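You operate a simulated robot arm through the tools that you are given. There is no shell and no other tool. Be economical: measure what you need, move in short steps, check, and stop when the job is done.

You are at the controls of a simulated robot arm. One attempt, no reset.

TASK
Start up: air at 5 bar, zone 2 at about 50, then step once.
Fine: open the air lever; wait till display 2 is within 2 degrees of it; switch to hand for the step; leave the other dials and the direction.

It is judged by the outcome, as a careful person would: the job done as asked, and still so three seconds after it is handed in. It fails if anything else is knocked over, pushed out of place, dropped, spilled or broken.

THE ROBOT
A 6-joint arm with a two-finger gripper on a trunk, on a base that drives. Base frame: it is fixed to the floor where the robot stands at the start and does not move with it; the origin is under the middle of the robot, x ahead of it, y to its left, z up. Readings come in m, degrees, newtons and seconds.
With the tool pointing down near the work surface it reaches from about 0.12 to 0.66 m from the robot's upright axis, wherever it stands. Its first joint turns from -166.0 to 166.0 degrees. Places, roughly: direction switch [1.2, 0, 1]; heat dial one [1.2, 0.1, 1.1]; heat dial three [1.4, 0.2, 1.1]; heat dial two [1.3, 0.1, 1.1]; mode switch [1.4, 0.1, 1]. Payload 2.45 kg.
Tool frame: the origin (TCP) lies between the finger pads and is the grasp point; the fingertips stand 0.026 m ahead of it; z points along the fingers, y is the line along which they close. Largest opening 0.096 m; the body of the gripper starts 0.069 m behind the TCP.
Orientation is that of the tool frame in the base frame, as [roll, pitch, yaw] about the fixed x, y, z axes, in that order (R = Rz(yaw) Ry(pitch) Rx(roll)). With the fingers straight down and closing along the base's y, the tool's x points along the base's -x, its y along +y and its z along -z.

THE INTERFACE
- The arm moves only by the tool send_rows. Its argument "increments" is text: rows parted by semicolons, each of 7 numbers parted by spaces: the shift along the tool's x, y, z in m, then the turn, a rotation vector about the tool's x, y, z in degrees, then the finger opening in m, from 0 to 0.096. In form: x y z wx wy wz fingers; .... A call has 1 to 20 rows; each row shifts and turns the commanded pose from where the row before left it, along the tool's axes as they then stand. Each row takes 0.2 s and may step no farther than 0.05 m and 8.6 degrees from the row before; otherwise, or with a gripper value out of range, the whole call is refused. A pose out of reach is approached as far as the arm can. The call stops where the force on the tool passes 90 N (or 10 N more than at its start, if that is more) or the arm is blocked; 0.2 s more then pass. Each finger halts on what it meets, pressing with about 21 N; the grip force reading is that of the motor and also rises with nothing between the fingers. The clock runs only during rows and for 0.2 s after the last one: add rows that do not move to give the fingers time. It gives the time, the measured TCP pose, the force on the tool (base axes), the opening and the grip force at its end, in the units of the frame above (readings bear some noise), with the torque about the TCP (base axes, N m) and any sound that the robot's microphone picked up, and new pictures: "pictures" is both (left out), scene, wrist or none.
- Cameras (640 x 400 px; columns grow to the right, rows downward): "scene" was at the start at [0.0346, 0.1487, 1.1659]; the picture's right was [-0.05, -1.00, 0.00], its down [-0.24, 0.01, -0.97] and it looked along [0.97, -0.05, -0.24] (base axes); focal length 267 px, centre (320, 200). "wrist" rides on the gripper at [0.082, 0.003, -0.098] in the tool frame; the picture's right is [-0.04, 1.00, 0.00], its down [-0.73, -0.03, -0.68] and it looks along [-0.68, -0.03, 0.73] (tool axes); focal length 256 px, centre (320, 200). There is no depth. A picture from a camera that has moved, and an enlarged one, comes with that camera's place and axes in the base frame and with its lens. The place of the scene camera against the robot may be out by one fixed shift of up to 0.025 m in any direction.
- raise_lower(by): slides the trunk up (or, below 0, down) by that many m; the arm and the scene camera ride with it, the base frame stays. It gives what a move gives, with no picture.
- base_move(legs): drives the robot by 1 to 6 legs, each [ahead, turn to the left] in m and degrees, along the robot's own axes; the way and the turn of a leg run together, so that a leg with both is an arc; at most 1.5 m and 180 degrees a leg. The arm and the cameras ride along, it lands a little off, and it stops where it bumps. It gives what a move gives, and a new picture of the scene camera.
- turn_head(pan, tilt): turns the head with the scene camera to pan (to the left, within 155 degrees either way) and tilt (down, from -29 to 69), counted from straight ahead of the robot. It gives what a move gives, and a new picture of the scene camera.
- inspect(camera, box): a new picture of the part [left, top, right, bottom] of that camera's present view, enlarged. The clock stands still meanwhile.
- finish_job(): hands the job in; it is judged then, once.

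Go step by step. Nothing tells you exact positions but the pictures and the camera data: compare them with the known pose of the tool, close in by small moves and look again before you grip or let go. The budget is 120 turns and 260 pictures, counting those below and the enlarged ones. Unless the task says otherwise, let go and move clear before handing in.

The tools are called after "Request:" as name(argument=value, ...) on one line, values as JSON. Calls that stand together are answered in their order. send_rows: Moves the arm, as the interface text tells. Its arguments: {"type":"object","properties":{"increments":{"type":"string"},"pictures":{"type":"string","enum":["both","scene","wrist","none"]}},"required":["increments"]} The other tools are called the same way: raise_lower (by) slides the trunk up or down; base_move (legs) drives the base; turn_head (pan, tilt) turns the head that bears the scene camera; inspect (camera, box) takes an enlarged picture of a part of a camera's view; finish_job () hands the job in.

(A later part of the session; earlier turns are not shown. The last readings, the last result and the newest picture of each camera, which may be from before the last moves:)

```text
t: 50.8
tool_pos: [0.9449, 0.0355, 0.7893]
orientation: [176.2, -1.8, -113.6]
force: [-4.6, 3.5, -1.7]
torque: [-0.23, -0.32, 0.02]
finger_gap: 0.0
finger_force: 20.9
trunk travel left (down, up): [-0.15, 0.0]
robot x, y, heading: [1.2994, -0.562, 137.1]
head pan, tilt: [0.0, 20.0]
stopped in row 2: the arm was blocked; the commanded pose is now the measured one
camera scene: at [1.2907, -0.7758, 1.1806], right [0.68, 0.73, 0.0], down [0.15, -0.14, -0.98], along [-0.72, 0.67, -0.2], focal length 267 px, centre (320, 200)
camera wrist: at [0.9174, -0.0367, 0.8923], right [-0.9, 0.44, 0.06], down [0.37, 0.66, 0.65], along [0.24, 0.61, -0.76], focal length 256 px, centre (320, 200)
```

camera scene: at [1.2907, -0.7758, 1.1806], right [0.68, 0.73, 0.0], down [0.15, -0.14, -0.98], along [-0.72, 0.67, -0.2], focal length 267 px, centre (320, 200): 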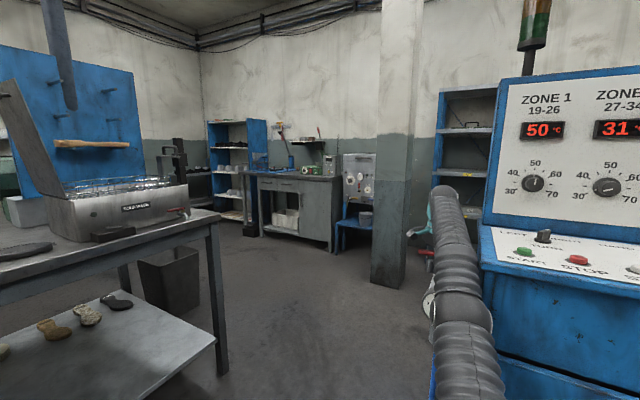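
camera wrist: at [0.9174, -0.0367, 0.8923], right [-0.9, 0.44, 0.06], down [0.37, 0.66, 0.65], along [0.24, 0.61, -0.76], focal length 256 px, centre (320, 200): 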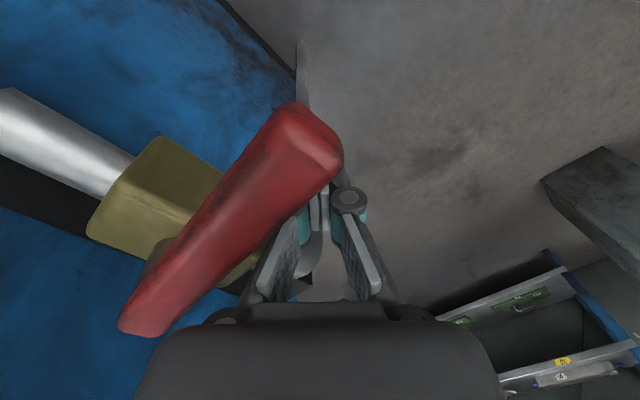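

The robot is still leaning. I need a view of where the arm touches.

Request:
turn_head(pan=-22, tilt=45)

```text
t: 51.7
tool_pos: [0.9426, 0.028, 0.7777]
orientation: [178.3, -1.7, -114.9]
force: [-14.1, 1.4, 170.3]
torque: [-2.78, -6.9, -0.08]
finger_gap: 0.0001
finger_force: 21.6
trunk travel left (down, up): [-0.15, 0.0]
robot x, y, heading: [1.2924, -0.5425, 137.6]
head pan, tilt: [-22.0, 45.0]
camera scene: at [1.3532, -0.7798, 1.138], right [0.9, 0.44, -0.07], down [0.19, -0.53, -0.83], along [-0.4, 0.73, -0.56], focal length 267 px, centre (320, 200)
```

scene: 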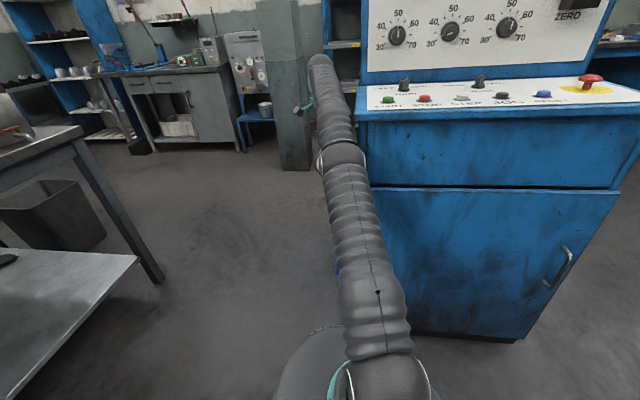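

The gripper body now bears on the lever with 170 N. I'll lift and pull in with larger steps.

Request:
send_rows(increments="0 0 -0.04 0 0 0 0;0.0165 -0.025 -0.035 0 0 0 0;0.0165 -0.025 -0.035 0 0 0 0;0.0165 -0.025 -0.035 0 0 0 0", pictures="wrist")

```text
t: 52.0
tool_pos: [0.9615, 0.0014, 0.7901]
orientation: [-177.0, -1.5, -117.9]
force: [-0.7, 1.2, -1.0]
torque: [-0.05, -0.06, 0.01]
finger_gap: 0.0003
finger_force: 21.0
out of reach, approached as far as the arm can: row 1
trunk travel left (down, up): [-0.15, 0.0]
robot x, y, heading: [1.2814, -0.5304, 134.5]
head pan, tilt: [-22.0, 45.0]
stopped in row 1: the force on the tool passed its limit at 219 N (the readings are from after the stop); the commanded pose is now the measured one
camera wrist: at [0.9171, -0.0637, 0.8903], right [-0.86, 0.5, -0.05], down [0.35, 0.67, 0.66], along [0.37, 0.55, -0.75], focal length 256 px, centre (320, 200)
```

wrist: 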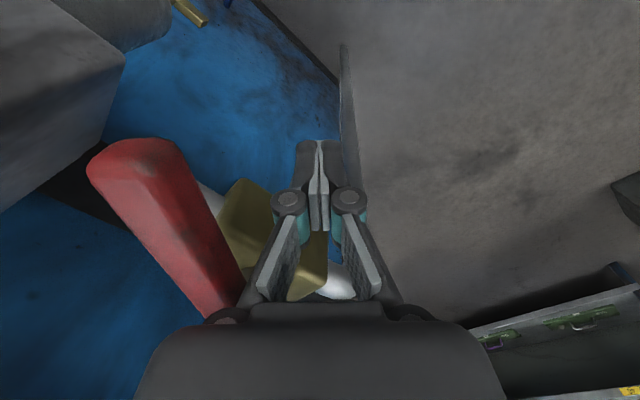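

The lever has swung over along the pipe (open) and the forces are zero. Now I lift straight up in small steps.

Request:
send_rows(increments="0 0 -0.02 0 0 0 0;0 0 -0.02 0 0 0 0;0 0 -0.02 0 0 0 0")

```text
t: 52.5
tool_pos: [0.9516, -0.0391, 0.775]
orientation: [-173.0, -1.8, -116.3]
force: [2.4, 17.5, 25.9]
torque: [-0.94, -0.88, 0.56]
finger_gap: 0.0
finger_force: 20.6
out of reach, approached as far as the arm can: row 1, 2
trunk travel left (down, up): [-0.15, 0.0]
robot x, y, heading: [1.3137, -0.5556, 124.1]
head pan, tilt: [-22.0, 45.0]
stopped in row 2: the arm was blocked; the commanded pose is now the measured one
camera scene: at [1.3284, -0.8158, 1.1384], right [0.97, 0.22, -0.07], down [0.06, -0.55, -0.83], along [-0.23, 0.8, -0.55], focal length 267 px, centre (320, 200)
camera wrist: at [0.9037, -0.1014, 0.8764], right [-0.87, 0.47, -0.12], down [0.29, 0.7, 0.65], along [0.39, 0.54, -0.75], focal length 256 px, centre (320, 200)
```

scene: 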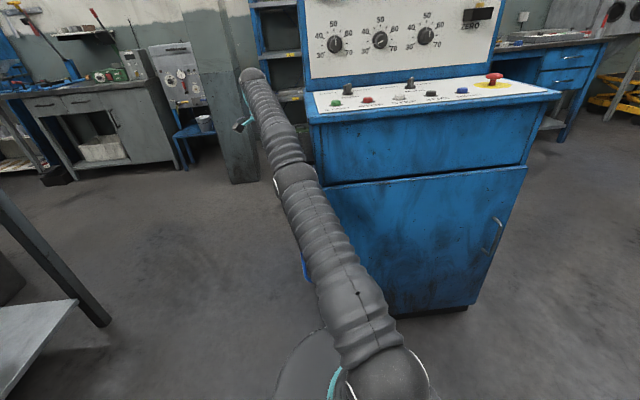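
wrist: 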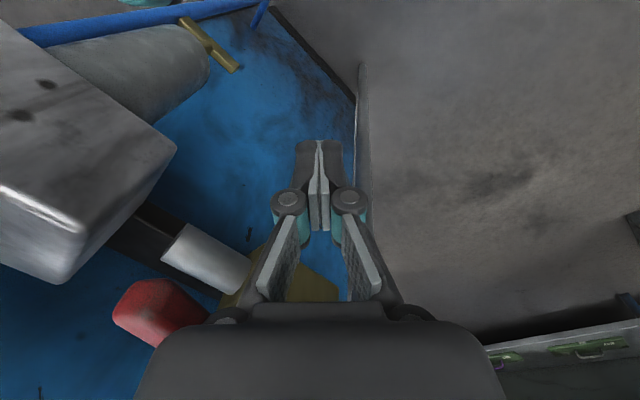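

The lever is open, but the arm is over-stretched with the robot leaning back. I'll bring the tool toward −y (clear of the regulator) so the commands stay well within reach, then up.

Request:
send_rows(increments="0.045 -0.011 0 0 0 0 0;0.045 -0.011 0 0 0 0 0;0.043 -0.011 -0.01 0 0 0 0")

```text
t: 52.8
tool_pos: [0.8969, -0.0729, 0.7053]
orientation: [-170.3, -2.9, -112.0]
force: [9.9, 18.3, -46.9]
torque: [-2.3, 0.25, -0.39]
finger_gap: 0.0
finger_force: 20.9
trunk travel left (down, up): [-0.15, 0.0]
robot x, y, heading: [1.3202, -0.5924, 129.2]
head pan, tilt: [-22.0, 45.0]
stopped in row 1: the force on the tool passed its limit at 196 N (the readings are from after the stop); the commanded pose is now the measured one
camera scene: at [1.3311, -0.8131, 1.1367], right [0.95, 0.3, -0.06], down [0.13, -0.57, -0.81], along [-0.28, 0.76, -0.58], focal length 267 px, centre (320, 200)
camera wrist: at [0.8499, -0.1355, 0.8068], right [-0.9, 0.4, -0.17], down [0.21, 0.74, 0.63], along [0.38, 0.54, -0.75], focal length 256 px, centre (320, 200)
```

scene: 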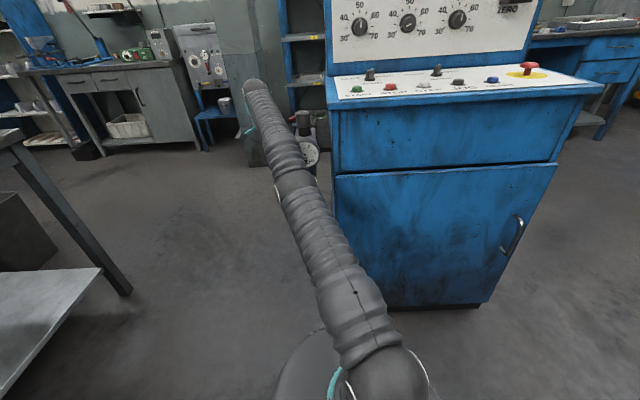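
wrist: 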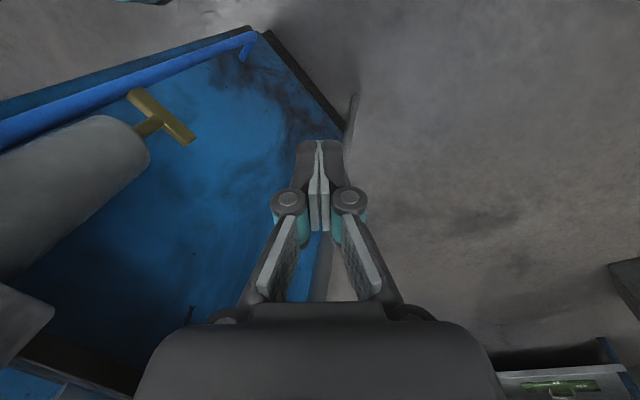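

The tool is out from behind the regulator now. I'll continue pulling it back, away from the valve.

Request:
send_rows(increments="0.0417 -0.0169 0 0 0 0 0;0.0417 -0.0169 0 0 0 0 0;0.0417 -0.0169 -0.01 0 0 0 0")

```text
t: 53.3
tool_pos: [0.8533, 0.0118, 0.5247]
orientation: [-159.3, -7.9, -117.2]
force: [-8.5, -3.2, -3.2]
torque: [0.3, -0.85, 0.33]
finger_gap: 0.0
finger_force: 20.9
out of reach, approached as far as the arm can: row 1
trunk travel left (down, up): [-0.15, 0.0]
robot x, y, heading: [1.3191, -0.6243, 137.9]
head pan, tilt: [-22.0, 45.0]
stopped in row 2: the arm was blocked; the commanded pose is now the measured one
camera scene: at [1.1767, -0.7054, 1.1205], right [0.9, 0.44, 0.04], down [0.34, -0.64, -0.69], along [-0.28, 0.63, -0.72], focal length 267 px, centre (320, 200)
camera wrist: at [0.7887, -0.0303, 0.6263], right [-0.84, 0.42, -0.35], down [0.19, 0.82, 0.54], along [0.52, 0.38, -0.77], focal length 256 px, centre (320, 200)
```

scene: 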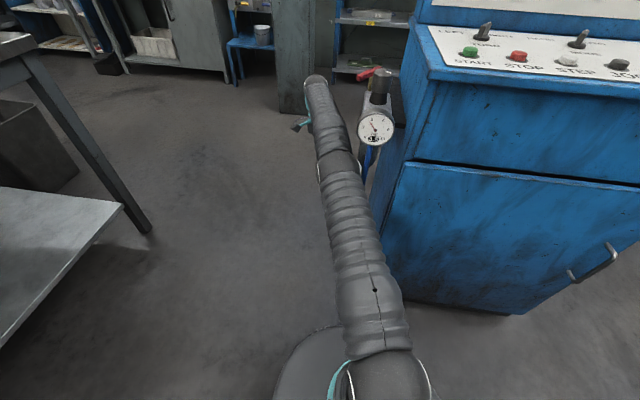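
wrist: 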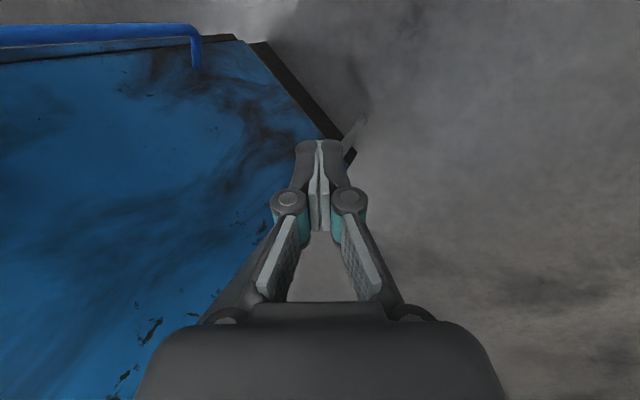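

The robot is level again and the arm has slid clear left of the regulator. I'll turn the base left to swing the arm away from the cabinet, and check the valve.

Request:
inspect(camera="scene", box=[290, 40, 440, 190])

Request:
base_move(legs=[[0, 12]])

```text
2.67 times, centred on (365, 115) of scene
camera zoom: at [1.1767, -0.7054, 1.1205], right [0.9, 0.44, 0.04], down [0.34, -0.64, -0.69], along [-0.28, 0.63, -0.72], focal length 712 px, centre (200, 427)
```

zoom: 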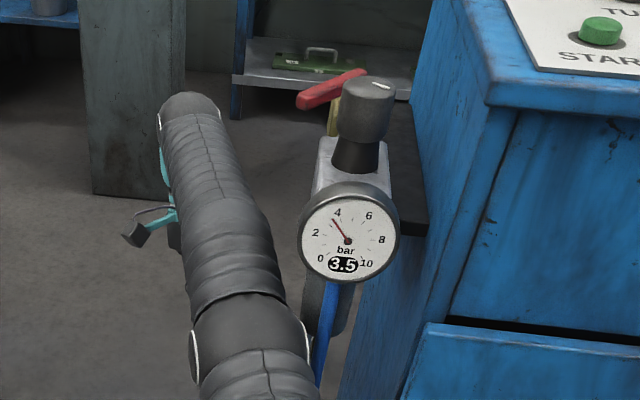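

```text
t: 54.4
tool_pos: [0.7298, -0.1312, 0.5474]
orientation: [-161.0, -7.7, -103.2]
force: [1.1, -0.7, 0.3]
torque: [-0.01, 0.03, -0.01]
finger_gap: 0.0001
finger_force: 21.4
trunk travel left (down, up): [-0.15, 0.0]
robot x, y, heading: [1.3227, -0.6288, 149.2]
head pan, tilt: [-22.0, 45.0]
camera scene: at [1.2448, -0.733, 1.1171], right [0.8, 0.61, 0.0], down [0.43, -0.56, -0.71], along [-0.43, 0.56, -0.71], focal length 267 px, centre (320, 200)
```

scene: 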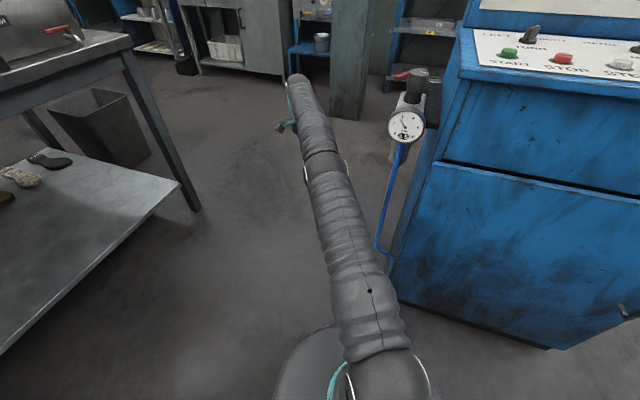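

Gauge reads 3.5 bar now. I'll retract the arm toward the robot, raise it, and straighten the tool.

Request:
send_rows(increments="0.0201 -0.0371 0.0156 0 0 0 0;0.0201 -0.0371 0.0156 0 0 0 0;0.0201 -0.0371 0.0156 0 0 0 0;0.0201 -0.0371 0.0156 0 0 0 0;0.0201 -0.0371 0.0156 0 0 0 0;0.0201 -0.0371 0.0156 0 0 0 0;0.006 -0.0145 -0.042 0 0 0 0;0.006 -0.0145 -0.042 0 0 0 0;0.006 -0.0145 -0.042 0 0 0 0;0.006 -0.0145 -0.042 0 0 0 0;0.006 -0.0145 -0.042 0 0 0 0;0.006 -0.0145 -0.042 0 0 0 0;0 0 0 -6.27 -2.6 0 0;0 0 0 -6.27 -2.6 0 0;0 0 0 -6.27 -2.6 0 0", pictures="scene")

```text
t: 57.6
tool_pos: [0.9349, -0.3046, 0.8172]
orientation: [180.0, 0.0, -101.9]
force: [-0.3, 1.0, -1.2]
torque: [-0.01, -0.03, -0.01]
finger_gap: 0.0
finger_force: 20.6
trunk travel left (down, up): [-0.15, 0.0]
robot x, y, heading: [1.3233, -0.6267, 149.6]
head pan, tilt: [-22.0, 45.0]
camera scene: at [1.2447, -0.733, 1.1171], right [0.8, 0.61, 0.0], down [0.43, -0.56, -0.71], along [-0.43, 0.56, -0.71], focal length 267 px, centre (320, 200)
```

scene: 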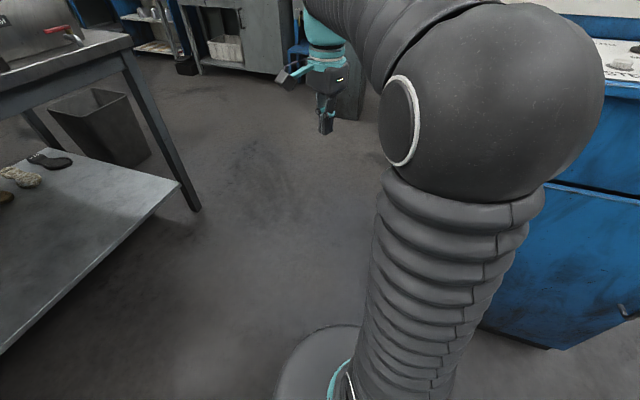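

All normal. I'll tuck the arm and drive round to stand directly facing the valve.

Request:
send_rows(increments="0.0209 -0.0399 -0.02 0 0 0 0;0.0209 -0.0399 -0.02 0 0 0 0;0.0209 -0.0399 -0.02 0 0 0 0;0.0209 -0.0399 -0.02 0 0 0 0;0 0 -0.04 0 0 0 0;0 0 -0.04 0 0 0 0", pictures="none")

Request:
base_move(legs=[[0, 6], [0.72, 0], [0, -60]])

Request:
turn_head(pan=-50, tilt=30)

```text
t: 59.0
tool_pos: [1.0733, -0.4202, 0.9778]
orientation: [-179.9, 0.1, -102.0]
force: [-0.6, -0.6, -0.8]
torque: [-0.04, 0.01, -0.02]
finger_gap: 0.0002
finger_force: 21.0
trunk travel left (down, up): [-0.15, 0.0]
robot x, y, heading: [1.3196, -0.625, 149.4]
head pan, tilt: [-22.0, 45.0]
```

```text
t: 66.1
tool_pos: [0.6932, -0.0062, 0.9775]
orientation: [-179.8, 0.0, -155.2]
force: [1.0, -0.1, 0.4]
torque: [0.01, -0.04, -0.04]
finger_gap: 0.0
finger_force: 20.9
trunk travel left (down, up): [-0.15, 0.0]
robot x, y, heading: [0.6772, -0.3328, 96.2]
head pan, tilt: [-22.0, 45.0]
camera scene: at [0.5475, -0.3319, 1.1171], right [0.96, -0.27, 0.0], down [-0.19, -0.68, -0.71], along [0.19, 0.68, -0.71], focal length 267 px, centre (320, 200)
```

scene: 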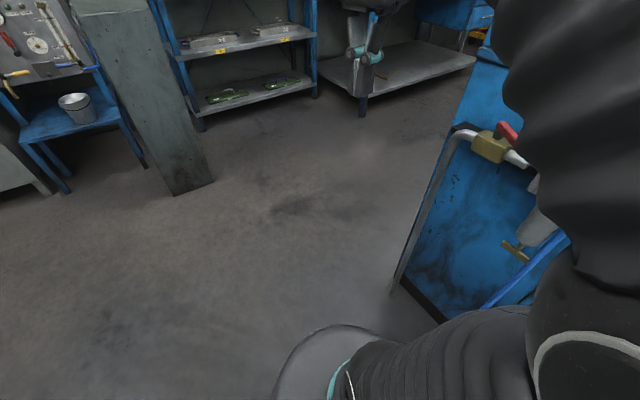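

```text
t: 67.0
tool_pos: [0.6936, -0.0079, 0.9779]
orientation: [-179.9, 0.1, -155.2]
force: [-1.1, 0.2, 0.0]
torque: [-0.01, -0.01, 0.01]
finger_gap: 0.0
finger_force: 21.1
trunk travel left (down, up): [-0.15, 0.0]
robot x, y, heading: [0.6739, -0.331, 96.4]
head pan, tilt: [-50.0, 30.0]
camera scene: at [0.5879, -0.3449, 1.1396], right [0.72, -0.69, 0.0], down [-0.35, -0.36, -0.87], along [0.6, 0.62, -0.5], focal length 267 px, centre (320, 200)
```

scene: 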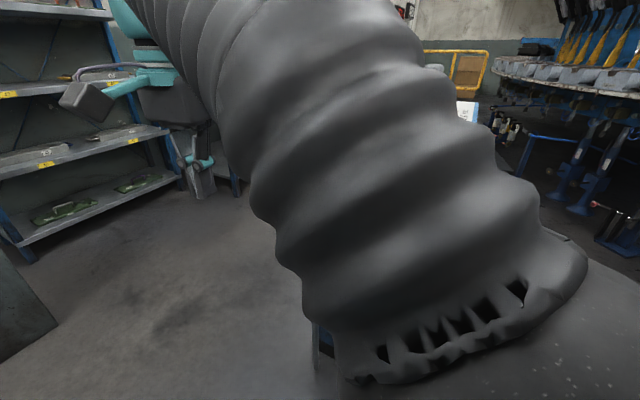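

The arm blocks the head's view; I'll turn the base right so that the valve lies ahead-left, where camera and arm both can get at it.

Request:
base_move(legs=[[0, -85]])

Request:
turn_head(pan=20, tilt=32)

```text
t: 71.0
tool_pos: [0.9975, -0.3159, 0.9776]
orientation: [-179.9, -0.1, 120.4]
force: [0.3, -0.3, 0.0]
torque: [-0.01, -0.01, -0.01]
finger_gap: 0.0002
finger_force: 21.0
trunk travel left (down, up): [-0.15, 0.0]
robot x, y, heading: [0.6697, -0.3298, 11.4]
head pan, tilt: [-50.0, 30.0]
camera scene: at [0.6558, -0.2477, 1.1397], right [-0.62, -0.78, 0.0], down [-0.39, 0.31, -0.87], along [0.68, -0.54, -0.5], focal length 267 px, centre (320, 200)
```

scene: 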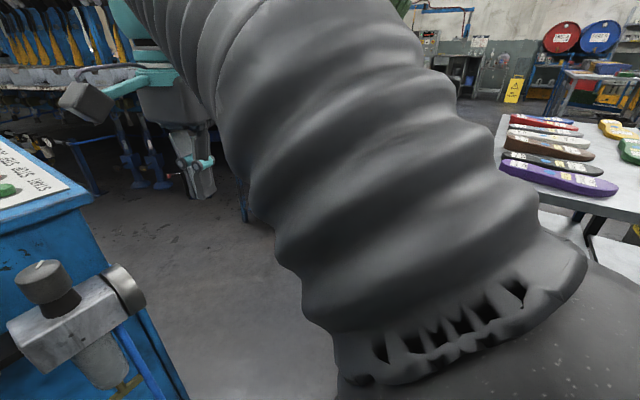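

```text
t: 72.4
tool_pos: [0.9975, -0.3166, 0.9786]
orientation: [-179.9, -0.1, 120.4]
force: [1.1, 0.2, -1.1]
torque: [-0.02, -0.03, -0.02]
finger_gap: 0.0
finger_force: 21.3
trunk travel left (down, up): [-0.15, 0.0]
robot x, y, heading: [0.6751, -0.3287, 11.9]
head pan, tilt: [20.0, 32.0]
camera scene: at [0.6611, -0.1446, 1.1365], right [0.52, -0.85, 0.0], down [-0.45, -0.28, -0.85], along [0.72, 0.44, -0.53], focal length 267 px, centre (320, 200)
```

scene: 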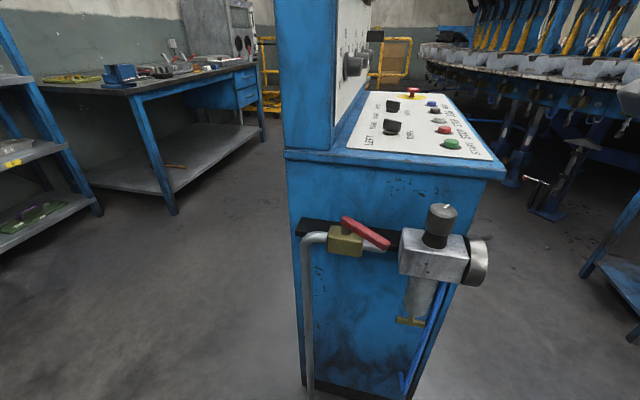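

Excellent view. The lever is partly turned; I'll zoom in.

Request:
inspect(camera="scene", box=[290, 190, 500, 320])

```text
3.05 times, centred on (395, 255) of scene
camera zoom: at [0.6611, -0.1446, 1.1365], right [0.52, -0.85, 0.0], down [-0.45, -0.28, -0.85], along [0.72, 0.44, -0.53], focal length 814 px, centre (91, 32)
```

zoom: 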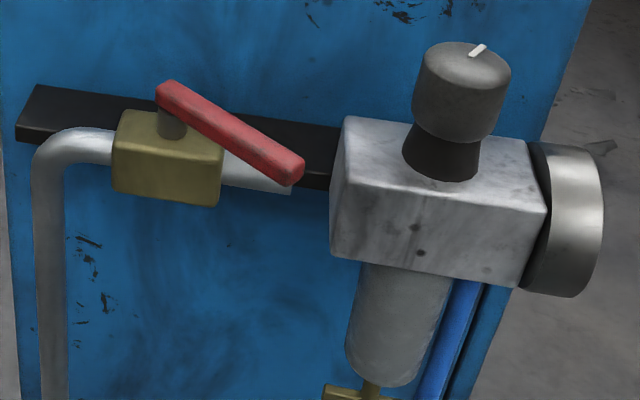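

The lever is about 60° of the way. I'll bring the closed fingers to its outer side and push it home against the pipe direction; first position and turn the hand.

Request:
send_rows(increments="0.044 0 0 0 0 0 0;0.044 0 0 0 0 0 0;0.044 0 0 0 0 0 0;0.044 0 0 0 0 0 0;0.044 0 0 0 0 0 0;0 0 0 0 0 -8 0;0 0 0 0 0 -8 0;0 0 0 0 0 -8 0;0 0 0 0 0 -8 0;0 0 0 0 0 -8 0;0 0 0 0 0 -8 0;0 0 0 0 0 -8 0;0 0 0 0 0 -8 0;0 0 0 0 0 -8 0;0 0 0 0 0 -6 0")

```text
t: 75.6
tool_pos: [0.8866, -0.125, 0.9786]
orientation: [180.0, -0.1, -161.5]
force: [0.0, 0.9, 1.3]
torque: [-0.01, 0.01, 0.01]
finger_gap: 0.0001
finger_force: 20.8
trunk travel left (down, up): [-0.15, 0.0]
robot x, y, heading: [0.6742, -0.3285, 11.6]
head pan, tilt: [20.0, 32.0]
camera scene: at [0.661, -0.1445, 1.1365], right [0.53, -0.85, 0.0], down [-0.45, -0.28, -0.85], along [0.72, 0.45, -0.53], focal length 267 px, centre (320, 200)
camera wrist: at [0.808, -0.1486, 1.0774], right [-0.28, 0.96, 0.0], down [0.71, 0.2, 0.68], along [0.65, 0.19, -0.74], focal length 256 px, centre (320, 200)
```

scene: 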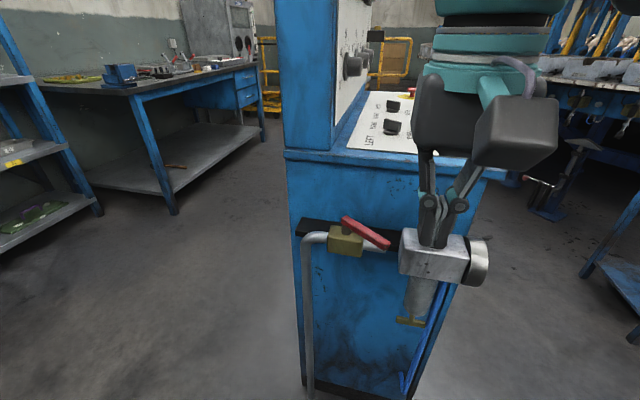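
wrist: 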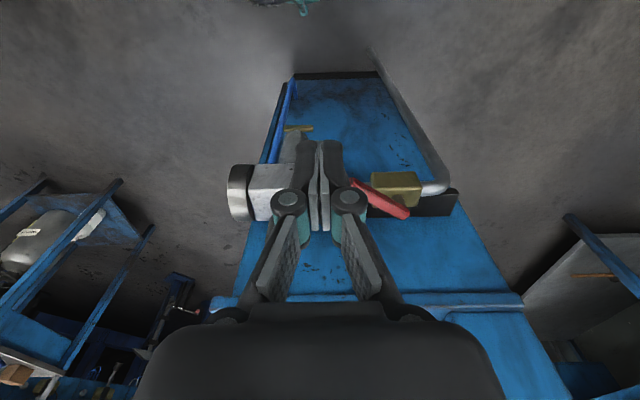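

Lever pivot now seen at ≈(0.978,0), tip ≈(0.96,−0.064). I'll place the fingers just outside the lever and descend.

Request:
send_rows(increments="-0.033 0.0333 0 0 0 0 0;-0.033 0.0333 0 0 0 0 0;0 0 0.04 0 0 0 0;0 0 0.04 0 0 0 0;0 0 0.03 0 0 0 0;0 0 0 0 0 0 0")

```text
t: 77.0
tool_pos: [0.9277, -0.0405, 0.8686]
orientation: [180.0, 0.0, -161.6]
force: [0.0, 0.1, 0.5]
torque: [0.0, 0.05, 0.0]
finger_gap: 0.0001
finger_force: 21.0
trunk travel left (down, up): [-0.15, 0.0]
robot x, y, heading: [0.6724, -0.3297, 11.8]
head pan, tilt: [20.0, 32.0]
camera scene: at [0.6611, -0.1445, 1.1365], right [0.53, -0.85, 0.0], down [-0.45, -0.28, -0.85], along [0.72, 0.45, -0.53], focal length 267 px, centre (320, 200)
camera wrist: at [0.8494, -0.0636, 0.9676], right [-0.28, 0.96, 0.0], down [0.71, 0.2, 0.68], along [0.65, 0.19, -0.74], focal length 256 px, centre (320, 200)
```

scene: 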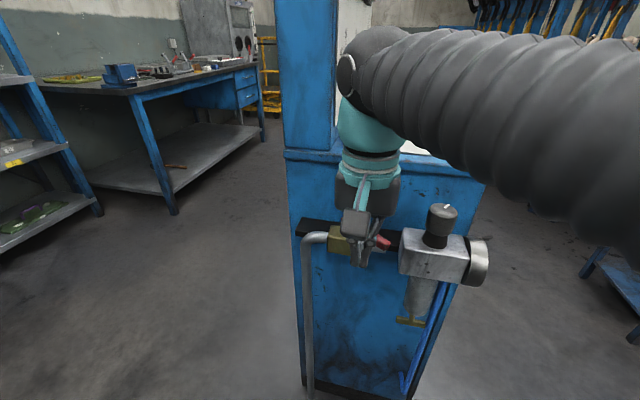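
wrist: 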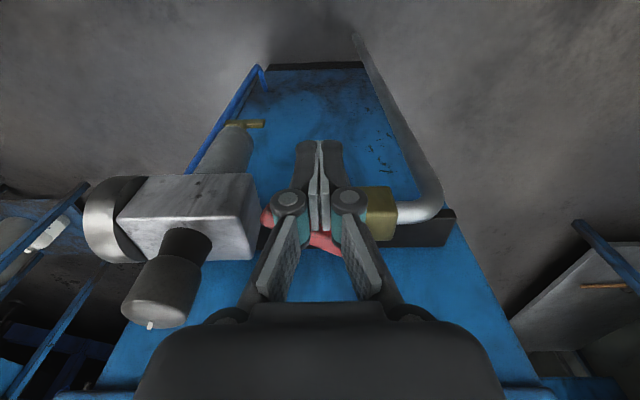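

Fingers sit outside the lever with clear space. Pushing it home now.

Request:
send_rows(increments="-0.0115 -0.0099 0 0 0 0 0;-0.0115 -0.0099 0 0 0 0 0;-0.0075 -0.0043 0 0 0 0 0;-0.0075 -0.0043 0 0 0 0 0;-0.006 -0.002 0 0 0 0 0;0 0 0 0 0 0 0", pictures="wrist")

```text
t: 78.4
tool_pos: [0.9788, -0.0565, 0.8683]
orientation: [-179.9, -0.1, -161.5]
force: [0.5, 0.5, -0.1]
torque: [0.01, -0.02, -0.03]
finger_gap: 0.0
finger_force: 21.4
trunk travel left (down, up): [-0.15, 0.0]
robot x, y, heading: [0.674, -0.3287, 11.8]
head pan, tilt: [20.0, 32.0]
camera wrist: at [0.9005, -0.0792, 0.9673], right [-0.28, 0.96, 0.0], down [0.71, 0.2, 0.68], along [0.65, 0.19, -0.74], focal length 256 px, centre (320, 200)
```

wrist: 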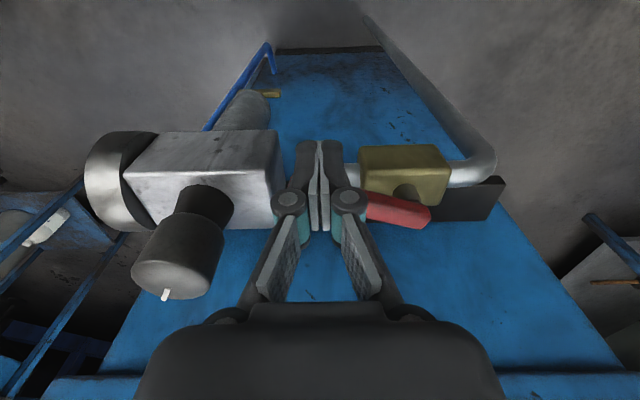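

Nearly parallel with no resistance yet; a few more millimetres until the stop.

Request:
send_rows(increments="-0.004 0 0 0 0 0 0;-0.004 0 0 0 0 0 0;-0.003 0 0 0 0 0 0;0 0 0 0 0 0 0", pictures="wrist")

```text
t: 79.4
tool_pos: [0.9891, -0.0545, 0.8675]
orientation: [-180.0, -0.1, -161.6]
force: [-0.1, 0.5, 0.3]
torque: [0.03, 0.01, -0.01]
finger_gap: 0.0
finger_force: 21.3
trunk travel left (down, up): [-0.15, 0.0]
robot x, y, heading: [0.6767, -0.3295, 12.0]
head pan, tilt: [20.0, 32.0]
camera wrist: at [0.9113, -0.0759, 0.9674], right [-0.28, 0.96, 0.0], down [0.71, 0.2, 0.68], along [0.65, 0.19, -0.74], focal length 256 px, centre (320, 200)
```

wrist: 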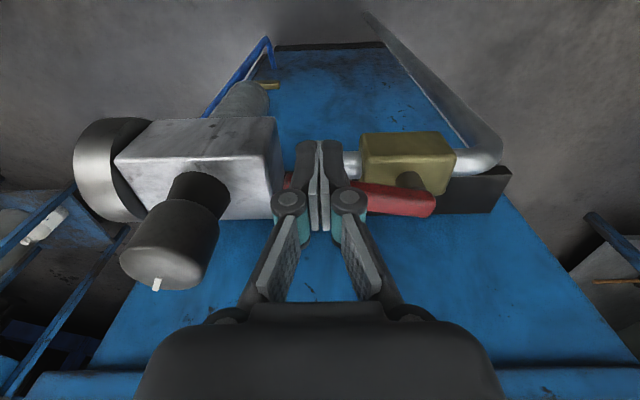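

Request:
send_rows(increments="-0.004 0 0 0 0 0 0;-0.004 0 0 0 0 0 0;-0.004 0 0 0 0 0 0;0 0 0 0 0 0 0", pictures="wrist")

```text
t: 80.4
tool_pos: [1.0017, -0.0489, 0.868]
orientation: [179.9, 0.0, -161.6]
force: [-0.3, 0.3, 0.0]
torque: [0.01, -0.02, -0.02]
finger_gap: 0.0
finger_force: 20.4
trunk travel left (down, up): [-0.15, 0.0]
robot x, y, heading: [0.6735, -0.331, 11.6]
head pan, tilt: [20.0, 32.0]
camera wrist: at [0.9224, -0.0722, 0.9671], right [-0.28, 0.96, 0.0], down [0.71, 0.2, 0.68], along [0.65, 0.19, -0.74], focal length 256 px, centre (320, 200)
```

wrist: 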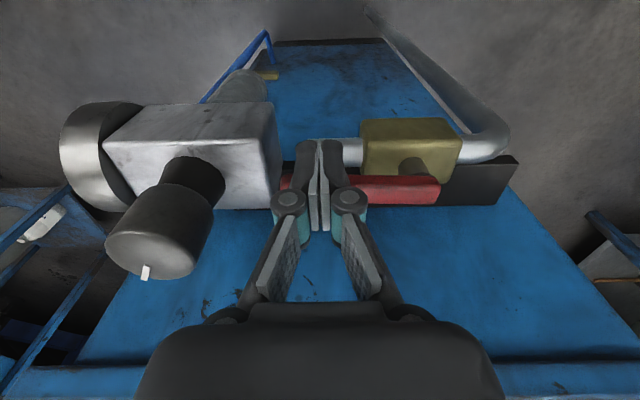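

Request:
send_rows(increments="-0.003 0 0 0 0 0 0;-0.003 0 0 0 0 0 0;0 0 0 0 0 0 0", pictures="wrist")

```text
t: 81.2
tool_pos: [1.0039, -0.0495, 0.8689]
orientation: [-180.0, -0.3, -161.6]
force: [-14.6, -8.4, -5.4]
torque: [-0.18, 0.36, -0.08]
finger_gap: 0.0062
finger_force: 28.9
trunk travel left (down, up): [-0.15, 0.0]
robot x, y, heading: [0.6717, -0.3297, 11.7]
head pan, tilt: [20.0, 32.0]
camera wrist: at [0.9268, -0.0708, 0.9673], right [-0.28, 0.96, 0.0], down [0.71, 0.21, 0.68], along [0.65, 0.19, -0.74], focal length 256 px, centre (320, 200)
```

wrist: 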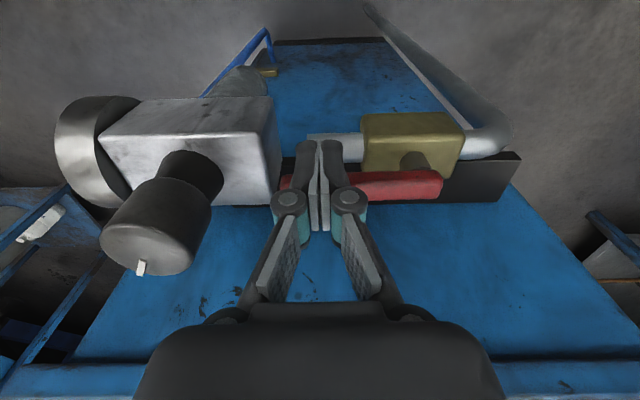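

The lever reached its stop, parallel with the pipe. I'll back off, lift and tuck, then drive to where I can see the gauge and reach the knob.

Request:
send_rows(increments="0.02 0 0 0 0 0 0;0.02 0 0 0 0 0 0;0 0 -0.04 0 0 0 0;0 0 -0.04 0 0 0 0;0.04 -0.02 -0.03 0 0 0 0;0.04 -0.02 0 0 0 0 0;0 0 0 0 0 0 0")

```text
refused: row 5 steps farther than a row can; nothing moved
```

Request:
send_rows(increments="0.02 0 0 0 0 0 0;0.02 0 0 0 0 0 0;0 0 -0.04 0 0 0 0;0 0 -0.04 0 0 0 0;0.04 -0.02 0 0 0 0 0;0.04 -0.02 -0.02 0 0 0 0;0 0 0 0 0 0 0", pictures="scene")

Request:
inspect(camera="scene", box=[290, 190, 500, 320])

```text
t: 82.8
tool_pos: [0.9045, -0.1249, 0.9684]
orientation: [-180.0, 0.0, -161.7]
force: [0.1, -0.8, 0.2]
torque: [-0.03, -0.01, -0.03]
finger_gap: 0.0001
finger_force: 28.1
trunk travel left (down, up): [-0.15, 0.0]
robot x, y, heading: [0.6725, -0.3298, 11.7]
head pan, tilt: [20.0, 32.0]
camera scene: at [0.6611, -0.1445, 1.1365], right [0.53, -0.85, 0.0], down [-0.45, -0.28, -0.85], along [0.72, 0.45, -0.53], focal length 267 px, centre (320, 200)
```

scene: 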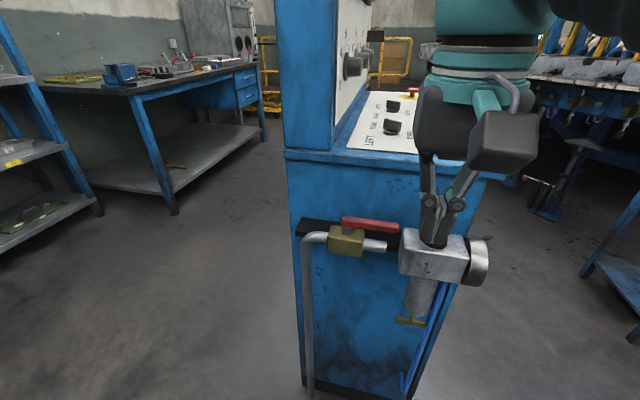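

```text
3.05 times, centred on (395, 255) of scene
camera zoom: at [0.6611, -0.1445, 1.1365], right [0.53, -0.85, 0.0], down [-0.45, -0.28, -0.85], along [0.72, 0.45, -0.53], focal length 814 px, centre (91, 32)
```

zoom: 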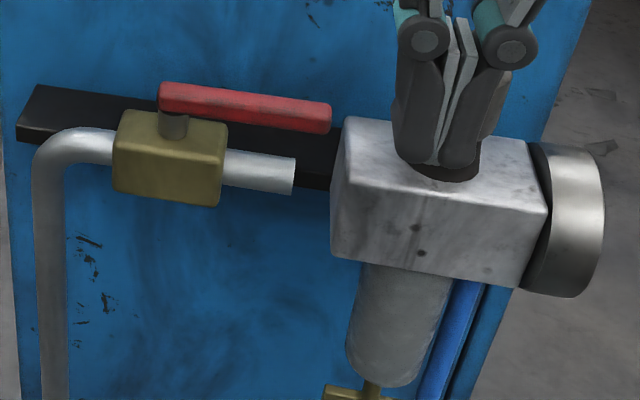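

The lever is now fully open. Next I drive to where I can see the gauge and reach the knob.

Request:
base_move(legs=[[0, -51], [0.42, 0], [0, 125]])

Request:
turn_head(pan=-25, tilt=25)

```text
t: 92.9
tool_pos: [0.8633, -0.317, 0.9687]
orientation: [-180.0, -0.1, -87.3]
force: [-0.6, 0.6, -0.8]
torque: [0.03, 0.02, 0.0]
finger_gap: 0.0001
finger_force: 28.4
trunk travel left (down, up): [-0.15, 0.0]
robot x, y, heading: [0.9964, -0.5943, 85.9]
head pan, tilt: [20.0, 32.0]
camera scene: at [0.8138, -0.5612, 1.1365], right [0.96, 0.28, 0.0], down [0.15, -0.51, -0.85], along [-0.23, 0.82, -0.53], focal length 267 px, centre (320, 200)
```

scene: 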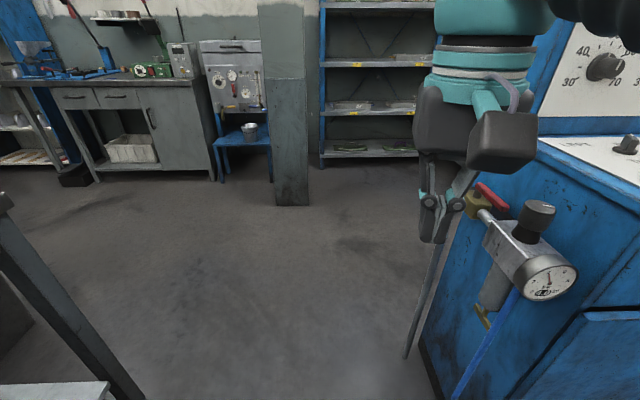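

```text
t: 94.0
tool_pos: [0.8628, -0.3184, 0.9695]
orientation: [180.0, -0.1, -87.3]
force: [0.0, -0.3, -0.2]
torque: [0.03, -0.03, -0.02]
finger_gap: 0.0001
finger_force: 28.5
trunk travel left (down, up): [-0.15, 0.0]
robot x, y, heading: [0.9968, -0.5943, 85.9]
head pan, tilt: [-25.0, 25.0]
camera scene: at [0.8831, -0.5667, 1.1476], right [0.88, -0.48, 0.0], down [-0.2, -0.37, -0.91], along [0.44, 0.79, -0.42], focal length 267 px, centre (320, 200)
```

scene: 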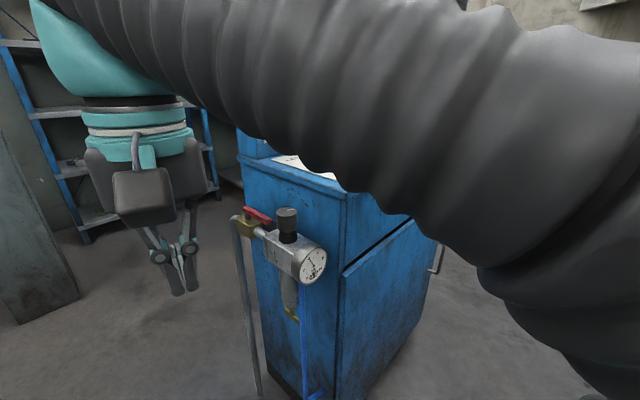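

Request:
inspect(camera="scene", box=[225, 195, 345, 295])

```text
4.00 times, centred on (285, 245) of scene
camera zoom: at [0.8831, -0.5667, 1.1476], right [0.88, -0.48, 0.0], down [-0.2, -0.37, -0.91], along [0.44, 0.79, -0.42], focal length 1069 px, centre (460, 20)
```

zoom: 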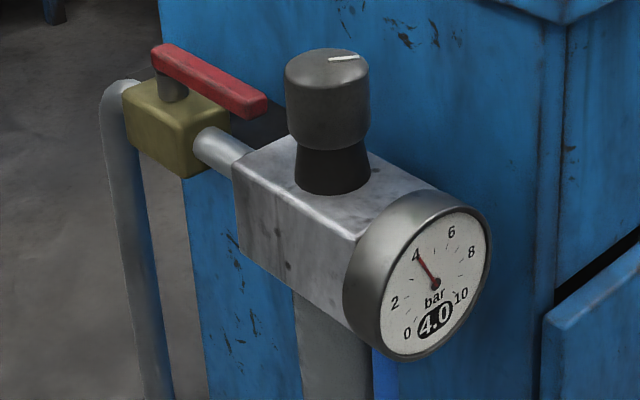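

Gauge reads 4.0 bar with the lever open, so the regulator must go up by 1 bar. Knob top centre is ≈(1.049,−0.1245,0.888); I'll move above it with the fingers slightly open and check with the wrist camera.

Request:
send_rows(increments="-0.0308 -0.0325 0 0 0 0 0.06;-0.0308 -0.0325 0 0 0 0 0.06;-0.0308 -0.0325 0 0 0 0 0.06;-0.0308 -0.0325 0 0 0 0 0.06;-0.0308 -0.0325 0 0 0 0 0.06;-0.0308 -0.0325 0 0 0 0 0.06;0 0 0 0 0 7.6 0.06;0 0 0 0 0 7.6 0.06;0 0 0 0 0 7.6 0.06;0 0 0 0 0 7.6 0.06;0 0 0 0 0 7.6 0.06;0 0 0 0 0 0 0.06")

```text
t: 96.6
tool_pos: [1.0494, -0.1234, 0.9676]
orientation: [-179.8, -0.2, -125.5]
force: [-0.4, 0.2, 0.1]
torque: [0.04, 0.0, -0.01]
finger_gap: 0.06
finger_force: 0.1
trunk travel left (down, up): [-0.15, 0.0]
robot x, y, heading: [0.998, -0.5943, 86.0]
head pan, tilt: [-25.0, 25.0]
camera scene: at [0.8832, -0.5666, 1.1476], right [0.87, -0.48, 0.0], down [-0.2, -0.37, -0.91], along [0.44, 0.79, -0.42], focal length 267 px, centre (320, 200)
camera wrist: at [0.9991, -0.1869, 1.0669], right [-0.79, 0.61, 0.0], down [0.45, 0.58, 0.68], along [0.41, 0.54, -0.74], focal length 256 px, centre (320, 200)
```

scene: 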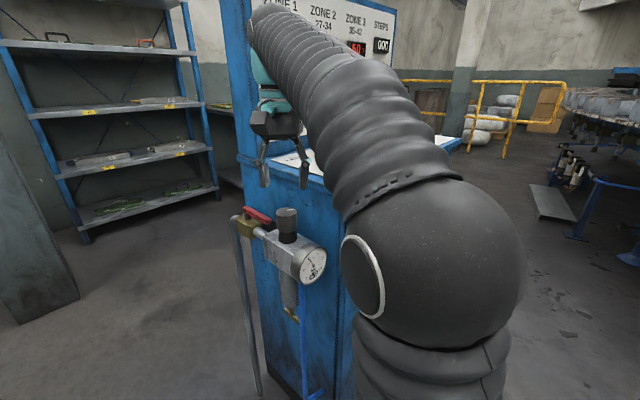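
wrist: 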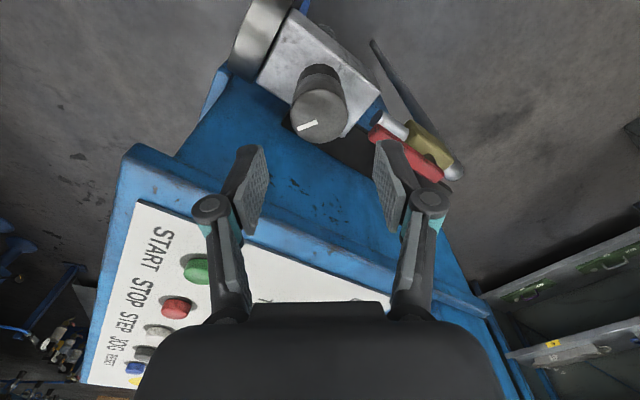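

Aligned over the knob. Descending with fingers straddling it.

Request:
send_rows(increments="0 0 0.03 0 0 0 0.06;0 0 0.03 0 0 0 0.06;0 0 0.015 0 0 0 0.06;0 0 0 0 0 0 0.06", pictures="wrist")

```text
t: 97.6
tool_pos: [1.0487, -0.1223, 0.8924]
orientation: [-179.9, -0.1, -125.3]
force: [0.5, -0.5, 0.4]
torque: [0.03, -0.03, -0.01]
finger_gap: 0.0599
finger_force: 0.1
trunk travel left (down, up): [-0.15, 0.0]
robot x, y, heading: [1.0019, -0.5987, 86.1]
head pan, tilt: [-25.0, 25.0]
camera wrist: at [0.9998, -0.1866, 0.9921], right [-0.79, 0.61, 0.0], down [0.45, 0.58, 0.68], along [0.41, 0.54, -0.73], focal length 256 px, centre (320, 200)
```

wrist: 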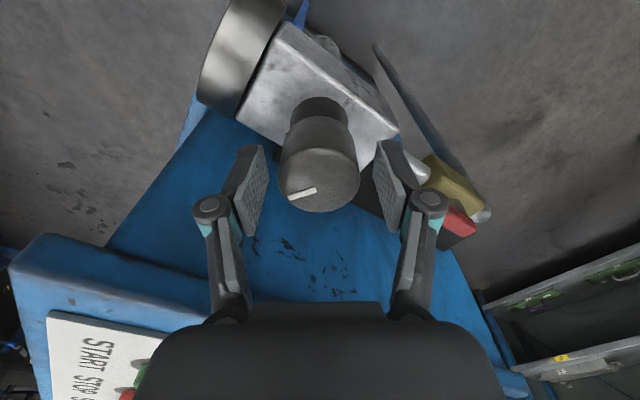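

Request:
send_rows(increments="0 0 0.015 0 0 0 0.06;0 0 0 0 0 0 0.03;0 0 0 0 0 0 0.03;0 0 0 0 0 0 0.03;0 0 0 0 0 8 0.03;0 0 0 0 0 8 0.03;0 0 0 0 0 0 0.03", pictures="wrist")

Request:
inspect(camera="scene", box=[225, 195, 345, 295])

```text
t: 99.2
tool_pos: [1.0482, -0.1233, 0.8788]
orientation: [-180.0, -0.1, -141.4]
force: [7.4, 3.0, 9.2]
torque: [-0.01, -0.05, -0.02]
finger_gap: 0.0408
finger_force: 44.9
trunk travel left (down, up): [-0.15, 0.0]
robot x, y, heading: [0.9965, -0.5937, 86.0]
head pan, tilt: [-25.0, 25.0]
camera wrist: at [0.9842, -0.1709, 0.9774], right [-0.59, 0.81, 0.0], down [0.59, 0.44, 0.68], along [0.55, 0.4, -0.73], focal length 256 px, centre (320, 200)
```

wrist: 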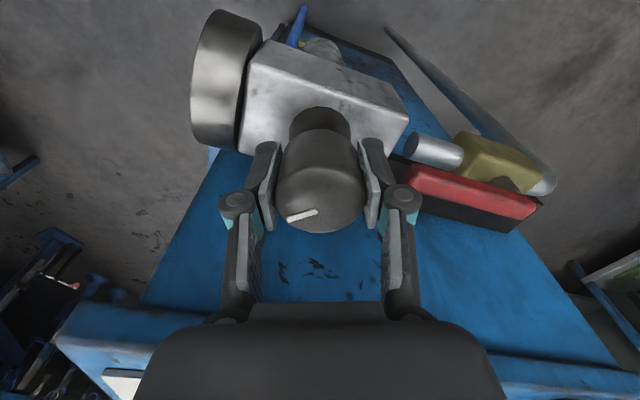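

```text
4.00 times, centred on (285, 245) of scene
camera zoom: at [0.8836, -0.5668, 1.1478], right [0.87, -0.48, 0.0], down [-0.21, -0.37, -0.91], along [0.44, 0.79, -0.42], focal length 1069 px, centre (460, 20)
```

zoom: 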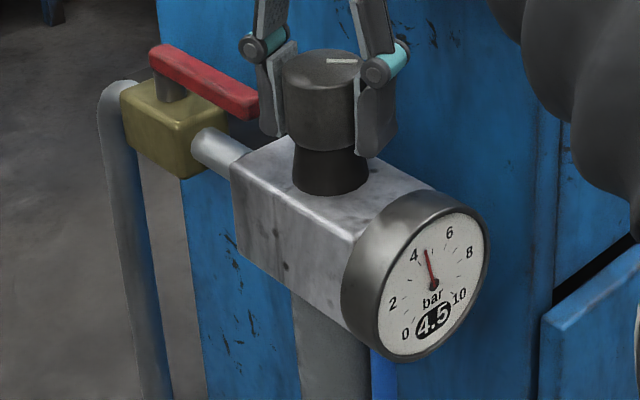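

Turning clockwise 16° raised it to 4.5 bar. Another 16° should give 5.0.

Request:
send_rows(increments="0 0 0 0 0 8 0.03;0 0 0 0 0 8 0.03;0 0 0 0 0 0 0.03;0 0 0 0 0 0 0.03", pictures="none")

Request:
inspect(camera="scene", box=[225, 195, 345, 295])

```text
t: 100.2
tool_pos: [1.0499, -0.1239, 0.8779]
orientation: [180.0, 0.0, -157.3]
force: [9.2, 6.5, 15.5]
torque: [0.19, -0.32, -0.01]
finger_gap: 0.0409
finger_force: 45.0
trunk travel left (down, up): [-0.15, 0.0]
robot x, y, heading: [0.9953, -0.5954, 86.2]
head pan, tilt: [-25.0, 25.0]
```

```text
4.00 times, centred on (285, 245) of scene
camera zoom: at [0.8838, -0.5668, 1.1478], right [0.87, -0.48, 0.0], down [-0.21, -0.37, -0.91], along [0.44, 0.79, -0.42], focal length 1069 px, centre (460, 20)
```

zoom: 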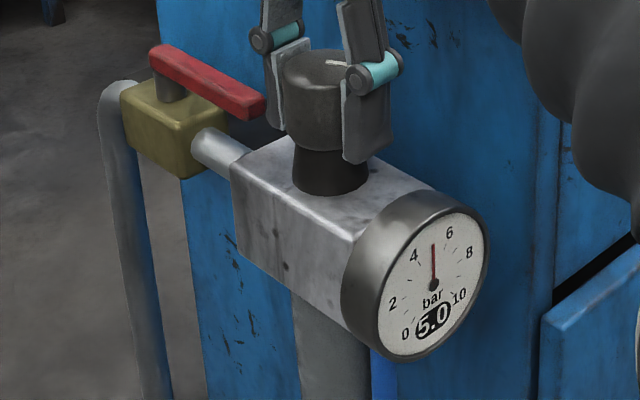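

5.0 bar. I release, lift off, and recheck the gauge.

Request:
send_rows(increments="0 0 0 0 0 0 0.06;0 0 0 0 0 0 0.06;0 0 -0.03 0 0 0 0.06;0 0 -0.04 0 0 0 0.06;0 0 -0.03 0 0 0 0.06;0 0 0 0 0 0 0.06", pictures="none")

Request:
inspect(camera="scene", box=[225, 195, 345, 295])

```text
t: 101.6
tool_pos: [1.0501, -0.1226, 0.9791]
orientation: [-180.0, 0.0, -157.2]
force: [0.3, 0.3, 0.0]
torque: [0.02, 0.01, 0.01]
finger_gap: 0.0601
finger_force: 0.1
trunk travel left (down, up): [-0.15, 0.0]
robot x, y, heading: [0.9949, -0.5969, 85.9]
head pan, tilt: [-25.0, 25.0]
```

```text
4.00 times, centred on (285, 245) of scene
camera zoom: at [0.8833, -0.5666, 1.1476], right [0.87, -0.48, 0.0], down [-0.2, -0.37, -0.91], along [0.44, 0.79, -0.42], focal length 1069 px, centre (460, 20)
```

zoom: 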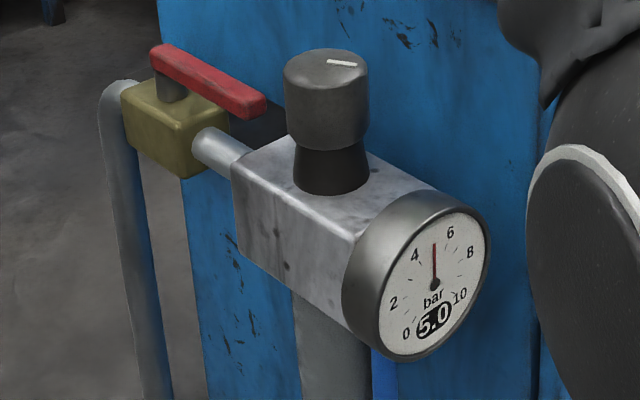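

Air is set at 5.0 bar. Now I tuck the arm and drive back in front of the panel.

Request:
send_rows(increments="0.0175 -0.0415 0 0 0 0 0.06;0.0175 -0.0415 0 0 0 0 0.06;0.0175 -0.0415 0 0 0 0 0.06;0.0175 -0.0415 0 0 0 0 0.06;0.0 0 -0.02 0 0 0 0.06", pictures="none")

Request:
base_move(legs=[[0, -82.5], [0.37, 0], [0, 105]])

Request:
turn_head(pan=-5, tilt=15)

```text
t: 102.8
tool_pos: [1.0504, -0.3035, 0.9987]
orientation: [-179.9, -0.1, -157.3]
force: [0.0, -0.1, 0.5]
torque: [-0.02, 0.03, -0.04]
finger_gap: 0.0598
finger_force: 0.1
trunk travel left (down, up): [-0.15, 0.0]
robot x, y, heading: [0.9991, -0.5942, 86.1]
head pan, tilt: [-25.0, 25.0]
```

```text
t: 113.1
tool_pos: [1.3105, -0.2864, 1.0]
orientation: [-179.9, 0.0, -135.7]
force: [-0.2, 0.3, 0.7]
torque: [0.01, 0.01, 0.03]
finger_gap: 0.0603
finger_force: 0.0
trunk travel left (down, up): [-0.15, 0.0]
robot x, y, heading: [1.3735, -0.5747, 107.6]
head pan, tilt: [-25.0, 25.0]
camera scene: at [1.2524, -0.592, 1.1476], right [0.99, -0.13, 0.0], down [-0.05, -0.42, -0.91], along [0.12, 0.9, -0.42], focal length 267 px, centre (320, 200)
```

scene: 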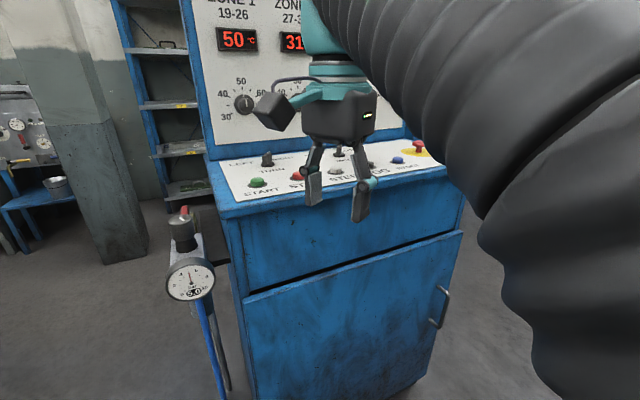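

```text
t: 114.0
tool_pos: [1.3106, -0.2854, 0.9989]
orientation: [-179.9, 0.0, -135.8]
force: [0.2, 0.4, 0.1]
torque: [0.01, 0.03, 0.01]
finger_gap: 0.0601
finger_force: 0.0
trunk travel left (down, up): [-0.15, 0.0]
robot x, y, heading: [1.3702, -0.573, 107.6]
head pan, tilt: [-5.0, 15.0]
camera scene: at [1.2202, -0.5922, 1.1638], right [0.98, 0.22, 0.0], down [0.06, -0.25, -0.97], along [-0.21, 0.94, -0.26], focal length 267 px, centre (320, 200)
```

scene: 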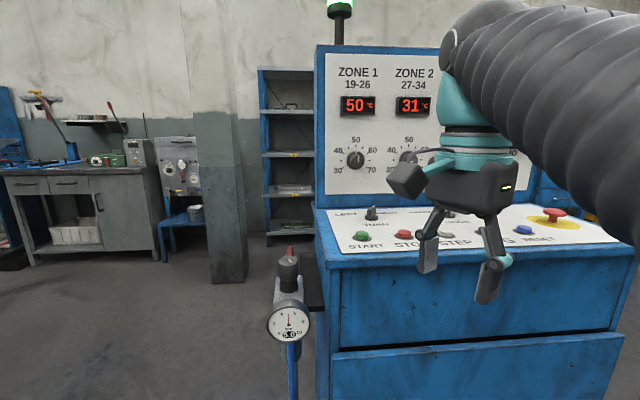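

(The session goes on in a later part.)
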